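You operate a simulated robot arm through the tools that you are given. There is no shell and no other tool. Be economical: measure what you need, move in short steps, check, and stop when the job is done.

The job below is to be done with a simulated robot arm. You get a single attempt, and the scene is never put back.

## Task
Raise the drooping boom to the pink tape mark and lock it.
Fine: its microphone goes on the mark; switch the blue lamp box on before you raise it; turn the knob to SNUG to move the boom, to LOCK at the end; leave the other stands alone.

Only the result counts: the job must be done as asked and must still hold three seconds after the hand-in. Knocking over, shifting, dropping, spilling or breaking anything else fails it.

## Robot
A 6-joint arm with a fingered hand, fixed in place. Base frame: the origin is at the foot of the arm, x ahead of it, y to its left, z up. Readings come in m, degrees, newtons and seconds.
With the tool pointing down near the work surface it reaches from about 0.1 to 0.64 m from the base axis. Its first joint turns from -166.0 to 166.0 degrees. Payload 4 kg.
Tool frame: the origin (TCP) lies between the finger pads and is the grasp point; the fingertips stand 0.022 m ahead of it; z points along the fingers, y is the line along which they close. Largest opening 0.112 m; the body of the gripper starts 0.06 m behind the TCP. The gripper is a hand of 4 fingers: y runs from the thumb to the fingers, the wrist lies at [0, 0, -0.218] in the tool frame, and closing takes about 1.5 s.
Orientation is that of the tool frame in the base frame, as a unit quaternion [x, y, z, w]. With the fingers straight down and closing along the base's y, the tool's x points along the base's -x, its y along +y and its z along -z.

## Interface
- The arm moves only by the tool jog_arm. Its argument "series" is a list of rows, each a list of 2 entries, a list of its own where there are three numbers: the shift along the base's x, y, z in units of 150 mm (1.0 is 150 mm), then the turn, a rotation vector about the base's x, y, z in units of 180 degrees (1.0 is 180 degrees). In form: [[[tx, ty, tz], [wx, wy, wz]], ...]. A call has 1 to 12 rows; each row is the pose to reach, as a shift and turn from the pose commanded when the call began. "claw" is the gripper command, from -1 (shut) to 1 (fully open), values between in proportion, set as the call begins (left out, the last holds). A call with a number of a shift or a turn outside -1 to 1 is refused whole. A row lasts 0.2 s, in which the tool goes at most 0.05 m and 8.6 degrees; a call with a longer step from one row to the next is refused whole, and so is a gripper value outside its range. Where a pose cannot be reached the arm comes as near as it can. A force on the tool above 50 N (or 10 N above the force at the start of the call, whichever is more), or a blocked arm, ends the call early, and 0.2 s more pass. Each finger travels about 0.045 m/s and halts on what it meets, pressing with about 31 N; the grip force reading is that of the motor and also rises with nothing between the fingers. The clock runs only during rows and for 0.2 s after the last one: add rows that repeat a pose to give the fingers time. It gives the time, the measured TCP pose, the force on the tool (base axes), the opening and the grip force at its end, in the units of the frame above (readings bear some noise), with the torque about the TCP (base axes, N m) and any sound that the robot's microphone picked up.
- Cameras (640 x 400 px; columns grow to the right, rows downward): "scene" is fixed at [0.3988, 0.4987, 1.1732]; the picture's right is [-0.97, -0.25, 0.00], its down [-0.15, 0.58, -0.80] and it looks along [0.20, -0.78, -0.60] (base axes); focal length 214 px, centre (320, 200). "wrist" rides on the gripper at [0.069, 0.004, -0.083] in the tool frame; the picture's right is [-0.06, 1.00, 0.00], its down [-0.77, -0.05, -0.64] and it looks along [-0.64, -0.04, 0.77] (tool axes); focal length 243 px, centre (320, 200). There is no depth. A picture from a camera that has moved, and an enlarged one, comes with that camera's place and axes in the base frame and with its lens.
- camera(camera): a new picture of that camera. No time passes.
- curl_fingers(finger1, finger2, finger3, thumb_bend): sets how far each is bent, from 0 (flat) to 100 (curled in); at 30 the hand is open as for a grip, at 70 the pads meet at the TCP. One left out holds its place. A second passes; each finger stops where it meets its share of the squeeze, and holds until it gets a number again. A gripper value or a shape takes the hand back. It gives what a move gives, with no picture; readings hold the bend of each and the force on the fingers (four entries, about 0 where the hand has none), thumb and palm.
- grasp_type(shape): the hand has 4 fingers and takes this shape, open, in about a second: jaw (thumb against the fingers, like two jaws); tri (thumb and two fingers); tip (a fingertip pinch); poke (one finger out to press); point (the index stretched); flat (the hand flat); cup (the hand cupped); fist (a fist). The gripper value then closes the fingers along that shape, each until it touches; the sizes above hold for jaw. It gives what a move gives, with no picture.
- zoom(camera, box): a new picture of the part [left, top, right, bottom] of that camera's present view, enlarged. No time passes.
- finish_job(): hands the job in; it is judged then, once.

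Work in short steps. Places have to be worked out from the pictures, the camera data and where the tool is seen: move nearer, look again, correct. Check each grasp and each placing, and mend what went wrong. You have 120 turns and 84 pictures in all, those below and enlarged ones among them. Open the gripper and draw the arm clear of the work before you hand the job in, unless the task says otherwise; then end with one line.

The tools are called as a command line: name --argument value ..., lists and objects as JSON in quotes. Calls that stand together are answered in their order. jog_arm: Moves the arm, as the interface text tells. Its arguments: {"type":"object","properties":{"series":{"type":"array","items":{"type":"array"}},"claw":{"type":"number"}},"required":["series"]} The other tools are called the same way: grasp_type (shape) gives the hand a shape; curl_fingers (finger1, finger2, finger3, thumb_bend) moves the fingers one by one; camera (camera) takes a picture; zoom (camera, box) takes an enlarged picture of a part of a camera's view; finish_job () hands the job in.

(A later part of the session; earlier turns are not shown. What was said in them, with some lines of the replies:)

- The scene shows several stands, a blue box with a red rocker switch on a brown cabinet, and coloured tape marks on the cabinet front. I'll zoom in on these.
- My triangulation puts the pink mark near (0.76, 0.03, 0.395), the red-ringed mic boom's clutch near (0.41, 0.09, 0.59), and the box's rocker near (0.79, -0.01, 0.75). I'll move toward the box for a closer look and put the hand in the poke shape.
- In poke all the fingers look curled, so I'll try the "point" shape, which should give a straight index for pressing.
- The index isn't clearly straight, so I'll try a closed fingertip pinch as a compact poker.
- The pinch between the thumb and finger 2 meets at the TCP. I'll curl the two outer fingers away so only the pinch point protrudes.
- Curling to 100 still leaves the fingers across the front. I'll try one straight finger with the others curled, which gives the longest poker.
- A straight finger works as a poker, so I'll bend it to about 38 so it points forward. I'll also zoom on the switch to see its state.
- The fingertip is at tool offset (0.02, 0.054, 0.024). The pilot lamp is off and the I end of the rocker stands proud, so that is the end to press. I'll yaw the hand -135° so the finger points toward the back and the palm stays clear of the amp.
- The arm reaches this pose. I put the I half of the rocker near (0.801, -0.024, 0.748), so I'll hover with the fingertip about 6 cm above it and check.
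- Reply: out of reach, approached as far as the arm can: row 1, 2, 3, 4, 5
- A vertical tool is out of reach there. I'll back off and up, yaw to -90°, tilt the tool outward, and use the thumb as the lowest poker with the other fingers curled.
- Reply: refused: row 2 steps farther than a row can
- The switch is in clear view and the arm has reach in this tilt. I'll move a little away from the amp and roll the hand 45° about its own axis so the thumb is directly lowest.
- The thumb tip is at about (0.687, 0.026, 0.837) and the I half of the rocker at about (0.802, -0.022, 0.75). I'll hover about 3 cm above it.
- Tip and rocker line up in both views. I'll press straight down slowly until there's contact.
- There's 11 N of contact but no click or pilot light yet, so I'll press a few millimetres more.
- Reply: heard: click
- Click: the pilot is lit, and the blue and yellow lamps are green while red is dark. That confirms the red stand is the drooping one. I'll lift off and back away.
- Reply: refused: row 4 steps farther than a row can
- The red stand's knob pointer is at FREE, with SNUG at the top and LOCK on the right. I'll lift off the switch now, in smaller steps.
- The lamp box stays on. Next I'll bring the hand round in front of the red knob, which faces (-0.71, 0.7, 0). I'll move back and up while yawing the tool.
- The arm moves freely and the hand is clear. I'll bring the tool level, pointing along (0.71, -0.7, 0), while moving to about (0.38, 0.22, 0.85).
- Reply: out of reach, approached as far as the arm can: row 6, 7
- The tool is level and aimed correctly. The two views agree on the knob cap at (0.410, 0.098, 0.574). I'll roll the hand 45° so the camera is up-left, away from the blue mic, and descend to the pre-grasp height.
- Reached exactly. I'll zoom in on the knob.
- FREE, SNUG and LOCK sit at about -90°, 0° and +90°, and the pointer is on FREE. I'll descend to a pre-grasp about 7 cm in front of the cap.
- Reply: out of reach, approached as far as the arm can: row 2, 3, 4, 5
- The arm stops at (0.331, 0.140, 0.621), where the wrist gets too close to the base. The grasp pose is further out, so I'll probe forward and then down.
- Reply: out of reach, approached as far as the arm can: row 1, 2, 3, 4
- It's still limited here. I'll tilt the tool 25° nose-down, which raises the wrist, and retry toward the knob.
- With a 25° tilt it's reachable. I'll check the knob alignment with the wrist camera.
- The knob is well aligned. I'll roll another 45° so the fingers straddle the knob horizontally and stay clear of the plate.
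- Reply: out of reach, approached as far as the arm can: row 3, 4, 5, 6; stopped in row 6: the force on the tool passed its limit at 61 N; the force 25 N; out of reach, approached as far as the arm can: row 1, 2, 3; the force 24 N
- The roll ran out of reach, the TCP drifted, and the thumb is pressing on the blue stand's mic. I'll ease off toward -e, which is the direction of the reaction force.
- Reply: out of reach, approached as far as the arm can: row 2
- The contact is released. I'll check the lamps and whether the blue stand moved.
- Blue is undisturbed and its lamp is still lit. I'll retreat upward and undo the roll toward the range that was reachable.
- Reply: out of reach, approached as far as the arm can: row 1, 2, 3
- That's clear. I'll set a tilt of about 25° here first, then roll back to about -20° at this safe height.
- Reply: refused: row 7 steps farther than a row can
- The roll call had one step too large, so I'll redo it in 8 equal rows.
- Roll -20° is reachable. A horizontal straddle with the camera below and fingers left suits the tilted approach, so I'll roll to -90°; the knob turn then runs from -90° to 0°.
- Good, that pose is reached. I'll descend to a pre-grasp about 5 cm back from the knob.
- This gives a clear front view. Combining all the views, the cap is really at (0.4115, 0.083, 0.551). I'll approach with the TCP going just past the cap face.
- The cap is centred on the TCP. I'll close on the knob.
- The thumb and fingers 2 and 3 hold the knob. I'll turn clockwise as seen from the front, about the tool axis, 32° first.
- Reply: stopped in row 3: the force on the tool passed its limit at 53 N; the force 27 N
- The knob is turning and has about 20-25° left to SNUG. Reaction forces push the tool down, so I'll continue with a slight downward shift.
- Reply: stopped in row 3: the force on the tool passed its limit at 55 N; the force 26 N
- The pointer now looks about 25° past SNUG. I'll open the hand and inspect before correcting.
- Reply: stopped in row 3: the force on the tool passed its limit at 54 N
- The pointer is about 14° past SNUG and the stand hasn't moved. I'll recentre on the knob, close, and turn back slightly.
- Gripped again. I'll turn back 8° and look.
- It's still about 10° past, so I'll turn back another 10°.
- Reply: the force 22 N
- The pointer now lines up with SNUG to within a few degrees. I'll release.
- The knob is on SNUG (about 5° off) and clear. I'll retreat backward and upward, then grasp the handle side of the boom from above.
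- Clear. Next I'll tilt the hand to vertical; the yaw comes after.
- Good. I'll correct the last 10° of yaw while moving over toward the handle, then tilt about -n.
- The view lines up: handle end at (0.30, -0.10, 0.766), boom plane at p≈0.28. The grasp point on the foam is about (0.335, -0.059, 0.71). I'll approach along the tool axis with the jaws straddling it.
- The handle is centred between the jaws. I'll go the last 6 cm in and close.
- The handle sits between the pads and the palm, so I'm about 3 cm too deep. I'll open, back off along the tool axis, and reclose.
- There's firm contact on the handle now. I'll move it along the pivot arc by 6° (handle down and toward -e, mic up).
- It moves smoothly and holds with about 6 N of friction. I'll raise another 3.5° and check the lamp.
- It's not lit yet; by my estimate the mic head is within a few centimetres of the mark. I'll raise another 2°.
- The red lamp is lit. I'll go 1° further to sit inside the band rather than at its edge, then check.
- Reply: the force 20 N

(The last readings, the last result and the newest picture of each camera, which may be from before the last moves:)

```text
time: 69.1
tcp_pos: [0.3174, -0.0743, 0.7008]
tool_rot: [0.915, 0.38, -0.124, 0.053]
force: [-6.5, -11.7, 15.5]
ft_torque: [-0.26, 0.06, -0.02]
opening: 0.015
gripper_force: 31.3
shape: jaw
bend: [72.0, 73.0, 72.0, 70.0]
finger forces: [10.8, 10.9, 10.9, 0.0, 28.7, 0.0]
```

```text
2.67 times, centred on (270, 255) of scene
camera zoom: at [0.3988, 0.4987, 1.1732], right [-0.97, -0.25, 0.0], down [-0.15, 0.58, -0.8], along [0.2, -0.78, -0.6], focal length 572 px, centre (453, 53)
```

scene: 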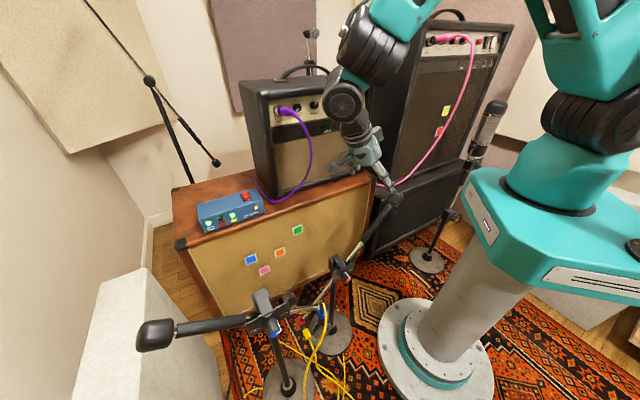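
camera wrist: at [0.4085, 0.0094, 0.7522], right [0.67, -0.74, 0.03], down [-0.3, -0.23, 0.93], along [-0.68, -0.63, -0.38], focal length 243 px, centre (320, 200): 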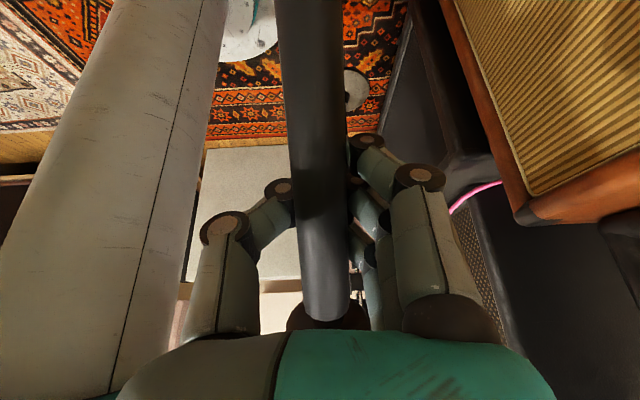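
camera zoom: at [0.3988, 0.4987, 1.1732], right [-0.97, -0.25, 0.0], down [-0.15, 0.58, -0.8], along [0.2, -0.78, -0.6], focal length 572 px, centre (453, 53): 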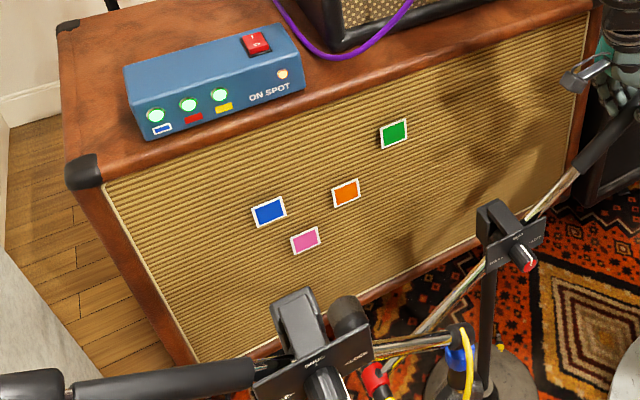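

Still lit. I'll release the handle and check that the boom holds on SNUG friction.

jog_arm --series '[[[0, 0, 0], [0, 0, 0]], [[0, 0, 0], [0, 0, 0]], [[0, 0, 0], [0, 0, 0]], [[0, 0, 0], [0, 0, 0]], [[0, 0, 0], [0, 0, 0]], [[0, 0, 0], [0, 0, 0]], [[0, 0, 0], [0, 0, 0]]]' --claw 1

zoom --camera "scene" --box '[180, 180, 360, 330]'

```text
time: 70.7
tcp_pos: [0.3185, -0.0743, 0.7016]
tool_rot: [0.915, 0.381, -0.123, 0.053]
force: [0.3, -0.8, 0.1]
ft_torque: [0.01, -0.01, 0.02]
opening: 0.1117
gripper_force: 0.1
shape: jaw
bend: [30.0, 30.0, 30.0, 30.0]
finger forces: [0.0, 0.0, 0.0, 0.0, 0.1, 0.0]
```

```text
2.67 times, centred on (270, 255) of scene
camera zoom: at [0.3988, 0.4987, 1.1732], right [-0.97, -0.25, 0.0], down [-0.15, 0.58, -0.8], along [0.2, -0.78, -0.6], focal length 572 px, centre (453, 53)
```

zoom: 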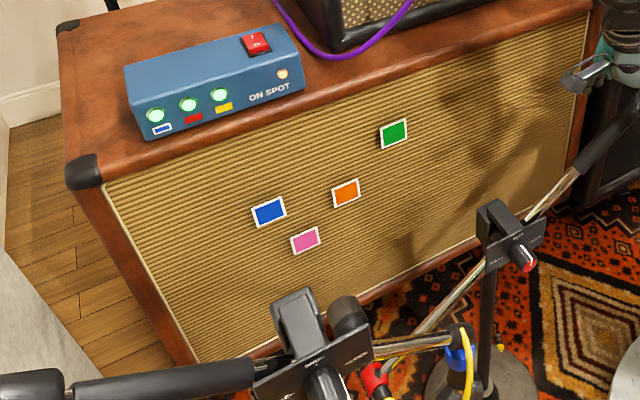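

It holds with the lamp lit. I'll lift the hand off along its axis.

jog_arm --series '[[[0.05, 0.05, 0.26], [0, 0, 0]], [[0.1, 0.1, 0.55], [0, 0, 0]], [[0.15, 0.2, 0.85], [0, 0, 0]], [[0.3, 0.4, 1.0], [0, 0, 0]]]'

jog_arm --series '[[[0.1, 0.2, 0.15], [0.02, -0.02, 0]], [[0.15, 0.45, 0.3], [0.04, -0.04, 0]], [[0.2, 0.7, 0.4], [0.0605, -0.0605, 0]], [[0.2, 1.0, 0.4], [0.0605, -0.0605, 0]]]'

jog_arm --series '[[[0, 0.04, 0], [0, 0, 0.0455]], [[0, 0.08, 0], [0, 0, 0.091]], [[0, 0.12, 0], [0, 0, 0.1364]], [[0, 0.16, 0], [0, 0, 0.182]], [[0, 0.2, 0], [0, 0, 0.2273]], [[0, 0.24, 0], [0, 0, 0.2727]], [[0, 0.28, 0], [0, 0, 0.318]], [[0, 0.3, 0], [0, 0, 0.3636]], [[0, 0.3, 0], [0, 0, 0.409]], [[0, 0.3, 0], [0, 0, 0.4545]], [[0, 0.3, 0], [0, 0, 0.5]]]'

```text
time: 71.7
tcp_pos: [0.3633, -0.0139, 0.8512]
tool_rot: [0.915, 0.38, -0.123, 0.052]
force: [0.7, 0.2, -0.2]
ft_torque: [0.03, 0.0, -0.02]
opening: 0.1117
gripper_force: 0.1
shape: jaw
bend: [30.0, 30.0, 30.0, 30.0]
finger forces: [0.0, 0.1, 0.0, 0.1, 0.1, 0.0]
```

```text
time: 72.7
tcp_pos: [0.3937, 0.1354, 0.9111]
tool_rot: [0.924, 0.383, 0.001, 0.002]
force: [-0.4, -0.7, -0.5]
ft_torque: [0.02, 0.04, 0.02]
opening: 0.1121
gripper_force: 0.1
shape: jaw
bend: [30.0, 30.0, 30.0, 30.0]
finger forces: [0.0, 0.0, 0.0, 0.0, 0.1, 0.0]
```

```text
time: 75.1
tcp_pos: [0.392, 0.1814, 0.9112]
tool_rot: [0.381, 0.924, 0.002, 0.0]
force: [0.3, -0.6, 0.3]
ft_torque: [0.01, 0.01, -0.03]
opening: 0.112
gripper_force: 0.0
shape: jaw
bend: [30.0, 30.0, 30.0, 30.0]
finger forces: [0.0, 0.0, 0.0, 0.1, 0.0, 0.0]
```

Now I'll tilt up to the knob-facing pose.

jog_arm --series '[[[0, 0, 0], [-0.0284, -0.0284, 0]], [[-0.03, -0.02, 0], [-0.0567, -0.0567, 0]], [[-0.06, -0.04, 0], [-0.0851, -0.0851, 0]], [[-0.09, -0.06, -0.1], [-0.1135, -0.1135, 0]], [[-0.12, -0.08, -0.2], [-0.1418, -0.1418, 0]], [[-0.15, -0.1, -0.3], [-0.17, -0.17, 0]], [[-0.18, -0.13, -0.4], [-0.1986, -0.1986, 0]], [[-0.21, -0.16, -0.6], [-0.227, -0.227, 0]], [[-0.21, -0.16, -0.8], [-0.2553, -0.2553, 0]], [[-0.21, -0.2, -1.0], [-0.2553, -0.2553, 0]]]'

jog_arm --series '[[[0, 0, -0.3], [0, 0, 0]], [[0, 0, -0.6], [0, 0, 0]], [[0.05, -0.05, -0.8], [0, 0, 0]], [[0.05, -0.05, -1.0], [0, 0, 0]]]'

```text
time: 77.3
tcp_pos: [0.3617, 0.1507, 0.7602]
tool_rot: [0.321, 0.78, -0.204, 0.497]
force: [0.0, 0.3, 0.2]
ft_torque: [-0.02, 0.03, 0.01]
opening: 0.112
gripper_force: 0.1
shape: jaw
bend: [30.0, 30.0, 30.0, 30.0]
finger forces: [0.0, 0.0, 0.0, 0.1, 0.1, 0.0]
```

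```text
time: 78.3
tcp_pos: [0.3682, 0.1436, 0.6113]
tool_rot: [0.322, 0.779, -0.205, 0.497]
force: [0.6, 0.4, -0.3]
ft_torque: [0.05, 0.0, 0.0]
opening: 0.112
gripper_force: 0.0
shape: jaw
bend: [30.0, 30.0, 30.0, 30.0]
finger forces: [0.0, 0.0, 0.0, 0.0, 0.0, 0.0]
```

Reached. I'll approach the knob along the same line as before.

jog_arm --series '[[[0.03, -0.06, -0.2], [0, 0, 0]], [[0.08, -0.15, -0.39], [0, 0, 0]], [[0.2, -0.29, -0.395], [0, 0, 0]], [[0.309, -0.424, -0.395], [0, 0, 0]]]'

camera --camera "wrist"

```text
time: 79.3
tcp_pos: [0.415, 0.0803, 0.551]
tool_rot: [0.322, 0.78, -0.205, 0.497]
force: [-0.4, -0.1, 0.2]
ft_torque: [0.02, -0.02, 0.01]
opening: 0.112
gripper_force: 0.2
shape: jaw
bend: [30.0, 30.0, 30.0, 30.0]
finger forces: [0.0, 0.0, 0.0, 0.0, 0.0, 0.0]
```

```text
12 pictures are left
camera wrist: at [0.3439, 0.1564, 0.5238], right [0.72, 0.69, 0.06], down [-0.22, 0.15, 0.96], along [0.66, -0.71, 0.26], focal length 243 px, centre (320, 200)
```

wrist: 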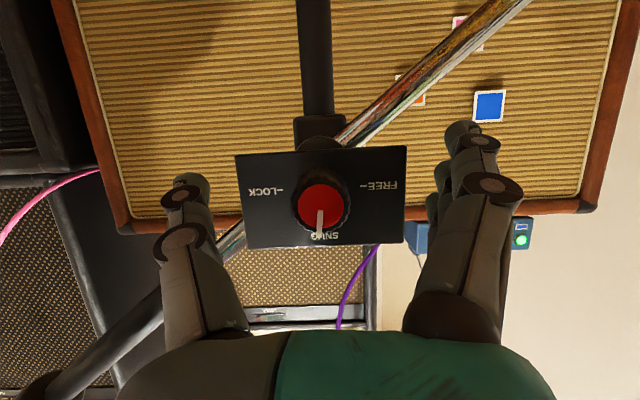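

The knob shows SNUG and is centred. I'll close on it.

jog_arm --series '[[[0, 0, 0], [0, 0, 0]], [[0, 0, 0], [0, 0, 0]], [[0, 0, 0], [0, 0, 0]], [[0, 0, 0], [0, 0, 0]], [[0, 0, 0], [0, 0, 0]], [[0, 0, 0], [0, 0, 0]], [[0, 0, 0], [0, 0, 0]], [[0, 0, 0], [0, 0, 0]]]' --claw -1

jog_arm --series '[[[0, 0, 0], [0.0286, -0.0284, -0.0188]], [[0, 0, -0.02], [0.0572, -0.0568, -0.0376]], [[0, 0, -0.04], [0.0858, -0.0852, -0.0564]]]'

```text
time: 81.1
tcp_pos: [0.4142, 0.0784, 0.5505]
tool_rot: [0.322, 0.78, -0.207, 0.496]
force: [-14.1, -3.1, 4.2]
ft_torque: [-0.34, 0.26, -0.62]
opening: 0.0464
gripper_force: 31.0
shape: jaw
bend: [68.0, 76.0, 61.0, 70.0]
finger forces: [0.0, 0.7, 13.2, 0.1, 26.7, 0.1]
```

```text
time: 81.9
tcp_pos: [0.416, 0.082, 0.5457]
tool_rot: [0.476, 0.697, -0.093, 0.527]
force: [11.9, 23.3, -23.7]
ft_torque: [-0.98, 1.41, 1.13]
opening: 0.0299
gripper_force: 31.0
shape: jaw
bend: [68.0, 77.0, 59.0, 75.0]
finger forces: [0.1, 6.9, 28.6, 0.0, 8.2, 0.1]
```

It's turning with moderate force. I'll continue two more steps, yielding along the reaction.

jog_arm --series '[[[0.01, 0.02, -0.02], [0.0286, -0.0284, -0.0188]], [[0.02, 0.04, -0.04], [0.0572, -0.0568, -0.0376]]]'

zoom --camera "wrist" --box '[200, 120, 420, 280]'

```text
time: 82.5
tcp_pos: [0.4217, 0.092, 0.5397]
tool_rot: [0.538, 0.652, -0.033, 0.533]
force: [18.6, 16.1, -10.5]
ft_torque: [-0.67, 0.92, 0.69]
opening: 0.0271
gripper_force: 31.3
shape: jaw
bend: [68.0, 76.0, 61.0, 78.0]
finger forces: [0.0, 0.1, 25.2, 0.0, 4.7, 0.0]
stopped in row 2: the force on the tool passed its limit at 53 N (the readings are from after the stop); the commanded pose is now the measured one
```

```text
2.50 times, centred on (310, 200) of wrist
camera zoom: at [0.3814, 0.1914, 0.5288], right [0.73, 0.37, 0.58], down [-0.57, -0.13, 0.81], along [0.38, -0.92, 0.12], focal length 606 px, centre (345, 200)
```

zoom: 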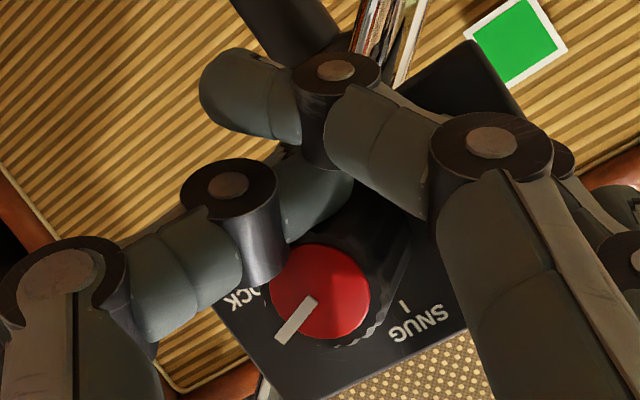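

The pointer is about 65° past SNUG, with roughly 25° left to LOCK. I'll open, roll back, recentre and regrasp.

jog_arm --series '[[[0, 0, 0], [0, 0, 0]], [[0, 0, 0], [0, 0, 0]], [[0, 0, 0], [0, 0, 0]], [[0, 0, 0], [0, 0, 0]], [[0, 0, 0], [0, 0, 0]], [[0, 0, 0], [0, 0, 0]], [[0, 0, 0], [0, 0, 0]]]' --claw 1

```text
time: 83.0
tcp_pos: [0.416, 0.0927, 0.5383]
tool_rot: [0.538, 0.655, -0.037, 0.53]
force: [-34.4, 28.3, 4.7]
ft_torque: [-0.21, -0.36, 0.83]
opening: 0.0982
gripper_force: 0.0
shape: jaw
bend: [30.0, 70.0, 29.0, 30.0]
finger forces: [0.0, 44.0, 0.7, 0.0, 0.1, 0.0]
stopped in row 2: the force on the tool passed its limit at 60 N (the readings are from after the stop); the commanded pose is now the measured one
```

Finger 2 is jammed against the plate while opening. I'll back straight off along the reaction direction (-n).

jog_arm --series '[[[-0.05, 0.05, 0], [0, 0, 0]], [[-0.12, 0.12, 0.02], [0, 0, 0]], [[-0.18, 0.18, 0.05], [0, 0, 0]], [[-0.18, 0.18, 0.05], [0, 0, 0]], [[-0.18, 0.18, 0.05], [0, 0, 0]]]' --claw 1

camera --camera "wrist"

```text
time: 84.2
tcp_pos: [0.3893, 0.1169, 0.5462]
tool_rot: [0.539, 0.652, -0.039, 0.531]
force: [-1.5, 0.0, -0.1]
ft_torque: [0.01, 0.06, -0.02]
opening: 0.1122
gripper_force: 0.2
shape: jaw
bend: [30.0, 30.0, 30.0, 30.0]
finger forces: [0.0, 0.1, 0.0, 0.0, 0.0, 0.0]
```

```text
10 pictures are left
camera wrist: at [0.35, 0.2163, 0.5344], right [0.73, 0.37, 0.57], down [-0.57, -0.13, 0.81], along [0.38, -0.92, 0.12], focal length 243 px, centre (320, 200)
```

wrist: 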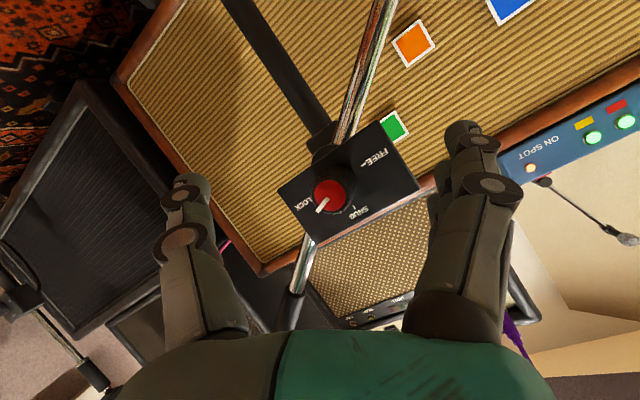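

Freed; the red lamp is still lit and the pointer is about 58° past SNUG. I'll roll the hand back 35° here, then go back in.

jog_arm --series '[[[0, 0, 0], [-0.0252, 0.0242, 0.0168]], [[0, 0, 0], [-0.0504, 0.0484, 0.0336]], [[0, 0, 0], [-0.0756, 0.0726, 0.0504]], [[0, 0, 0], [-0.1008, 0.0968, 0.0672]], [[0, 0, 0], [-0.126, 0.121, 0.084]], [[0.08, -0.12, 0.03], [-0.126, 0.121, 0.084]], [[0.16, -0.24, 0.03], [-0.126, 0.121, 0.084]]]'

jog_arm --series '[[[0, 0, 0], [0, 0, 0]], [[0, 0, 0], [0, 0, 0]], [[0, 0, 0], [0, 0, 0]], [[0, 0, 0], [0, 0, 0]], [[0, 0, 0], [0, 0, 0]], [[0, 0, 0], [0, 0, 0]], [[0, 0, 0], [0, 0, 0]], [[0, 0, 0], [0, 0, 0]]]' --claw -1

```text
time: 85.8
tcp_pos: [0.4152, 0.0796, 0.5504]
tool_rot: [0.318, 0.785, -0.197, 0.495]
force: [0.2, -0.1, 0.2]
ft_torque: [0.0, -0.01, -0.03]
opening: 0.112
gripper_force: 0.0
shape: jaw
bend: [30.0, 30.0, 30.0, 30.0]
finger forces: [0.1, 0.0, 0.0, 0.0, 0.0, 0.1]
```

```text
time: 87.6
tcp_pos: [0.4145, 0.0807, 0.5507]
tool_rot: [0.318, 0.784, -0.197, 0.494]
force: [-8.6, -1.2, 1.3]
ft_torque: [-0.33, 0.24, -0.32]
opening: 0.0459
gripper_force: 30.8
shape: jaw
bend: [69.0, 73.0, 64.0, 70.0]
finger forces: [0.2, 9.4, 9.6, 0.0, 24.8, 0.0]
```

Good grip. I'll turn 24° clockwise.

jog_arm --series '[[[0, 0, 0], [0.0286, -0.0284, -0.0188]], [[0, 0, -0.02], [0.0572, -0.0568, -0.0376]], [[0, 0, -0.04], [0.0858, -0.0852, -0.0564]]]'

zoom --camera "wrist" --box '[200, 120, 420, 280]'

```text
time: 88.4
tcp_pos: [0.417, 0.0842, 0.5429]
tool_rot: [0.473, 0.701, -0.084, 0.527]
force: [17.0, 23.3, -19.4]
ft_torque: [-0.82, 1.24, 0.96]
opening: 0.0267
gripper_force: 31.1
shape: jaw
bend: [69.0, 73.0, 58.0, 77.0]
finger forces: [0.0, 7.0, 25.1, 0.1, 4.8, 0.0]
```

```text
2.50 times, centred on (310, 200) of wrist
camera zoom: at [0.3654, 0.1772, 0.5253], right [0.75, 0.5, 0.43], down [-0.46, -0.07, 0.88], along [0.47, -0.86, 0.18], focal length 606 px, centre (345, 200)
```

zoom: 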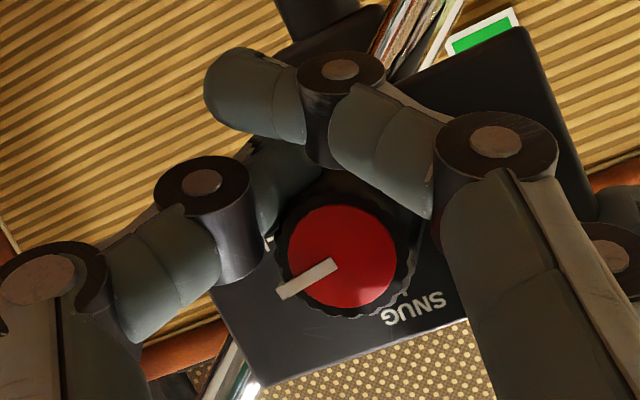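

The pointer is only about 7-8° short of LOCK, so one more small step.

jog_arm --series '[[[0.01, 0.02, -0.02], [0.026, -0.0258, -0.0171]]]'

zoom --camera "wrist" --box '[200, 120, 420, 280]'

```text
time: 88.8
tcp_pos: [0.4181, 0.0877, 0.5406]
tool_rot: [0.514, 0.671, -0.049, 0.532]
force: [22.0, 30.3, -22.2]
ft_torque: [-1.32, 1.76, 1.3]
opening: 0.0247
gripper_force: 31.1
shape: jaw
bend: [69.0, 75.0, 57.0, 78.0]
finger forces: [0.0, 3.2, 34.9, 0.0, 0.0, 0.0]
```

```text
2.50 times, centred on (310, 200) of wrist
camera zoom: at [0.3737, 0.1843, 0.5264], right [0.74, 0.42, 0.53], down [-0.54, -0.11, 0.84], along [0.42, -0.9, 0.14], focal length 606 px, centre (345, 200)
```

zoom: 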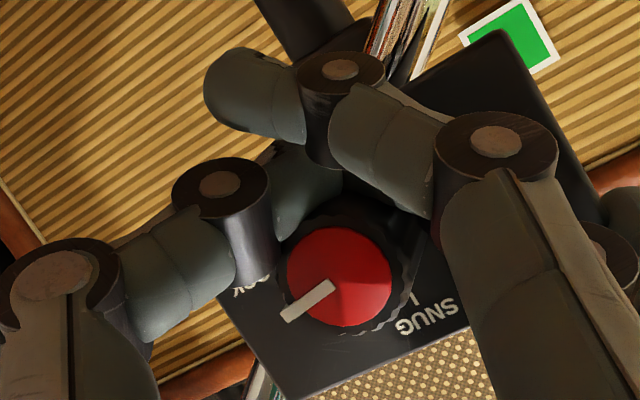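

The torque has risen to about 2.5 Nm while the pointer stays put near LOCK, so this looks like the end stop. I'll release while backing away along -n so no finger jams.

jog_arm --series '[[[-0.01, 0.01, 0], [0, 0, 0]], [[-0.04, 0.04, 0], [0, 0, 0]], [[-0.09, 0.09, 0], [0, 0, 0]], [[-0.14, 0.14, 0], [0, 0, 0]], [[-0.18, 0.18, 0.02], [0, 0, 0]], [[-0.18, 0.18, 0.02], [0, 0, 0]], [[-0.18, 0.18, 0.02], [0, 0, 0]]]' --claw 1

zoom --camera "wrist" --box '[240, 100, 460, 260]'

```text
time: 90.4
tcp_pos: [0.3891, 0.112, 0.5444]
tool_rot: [0.516, 0.668, -0.055, 0.534]
force: [-0.7, 0.8, -1.5]
ft_torque: [0.01, -0.03, -0.02]
opening: 0.1119
gripper_force: 0.0
shape: jaw
bend: [30.0, 30.0, 30.0, 30.0]
finger forces: [0.1, 0.0, 0.0, 0.0, 0.0, 0.0]
```

```text
2.50 times, centred on (350, 180) of wrist
camera zoom: at [0.3456, 0.2084, 0.5295], right [0.74, 0.42, 0.53], down [-0.54, -0.1, 0.84], along [0.41, -0.9, 0.15], focal length 606 px, centre (245, 250)
```

zoom: 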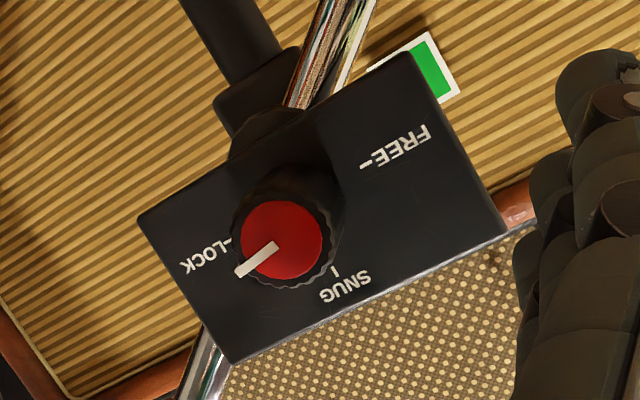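

The pointer is within about 5° of the LOCK tick. I'll retreat clear and check the lamps.

jog_arm --series '[[[-0.15, 0.15, 0.05], [0, 0, 0]], [[-0.18, 0.25, 0.3], [0, 0, 0]], [[-0.18, 0.25, 0.6], [0, 0, 0]], [[-0.18, 0.25, 0.9], [0, 0, 0]], [[-0.18, 0.25, 1.0], [0, 0, 0]]]'

jog_arm --series '[[[0, 0, 0.3], [0, 0, 0]], [[0, 0, 0.6], [0, 0, 0]], [[0, 0, 0.9], [0, 0, 0]], [[0, 0, 1.0], [0, 0, 0]]]'

camera --camera "scene"

zoom --camera "scene" --box '[180, 170, 380, 340]'

```text
time: 91.6
tcp_pos: [0.3608, 0.1484, 0.694]
tool_rot: [0.516, 0.668, -0.056, 0.533]
force: [0.4, 0.1, -0.2]
ft_torque: [-0.01, 0.0, 0.0]
opening: 0.1118
gripper_force: 0.0
shape: jaw
bend: [30.0, 30.0, 30.0, 30.0]
finger forces: [0.1, 0.0, 0.0, 0.1, 0.0, 0.1]
```

```text
time: 92.6
tcp_pos: [0.3629, 0.147, 0.8445]
tool_rot: [0.516, 0.668, -0.055, 0.534]
force: [-0.3, -0.5, 0.2]
ft_torque: [0.03, 0.03, 0.03]
opening: 0.1121
gripper_force: 0.1
shape: jaw
bend: [30.0, 30.0, 30.0, 30.0]
finger forces: [0.0, 0.0, 0.0, 0.0, 0.1, 0.0]
```

```text
6 pictures are left
```

scene: 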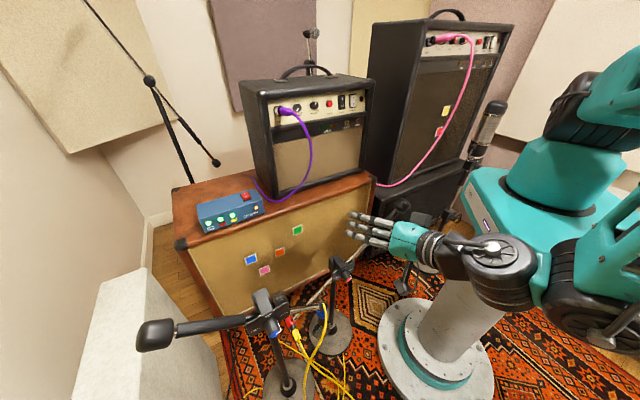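

```text
2.35 times, centred on (280, 255) of scene
camera zoom: at [0.3988, 0.4987, 1.1732], right [-0.97, -0.25, 0.0], down [-0.15, 0.58, -0.8], along [0.2, -0.78, -0.6], focal length 505 px, centre (414, 71)
```

zoom: 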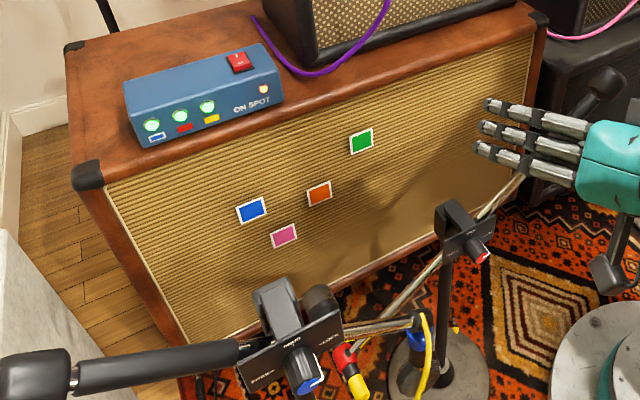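

The blue, red and yellow lamps are all lit, the boom held its position, the knob is at LOCK, and the hand is open and clear. I'm handing in the job.

finish_job

```text
The job is handed in.
```

I switched the blue lamp box on, raised the red boom on SNUG until its mic was on the pink mark (red lamp lit), then locked it with the knob within about 5° of the LOCK tick; my thumb pressed the blue stand once (force stop at 61 N), but it didn't visibly shift and its lamp stayed lit.
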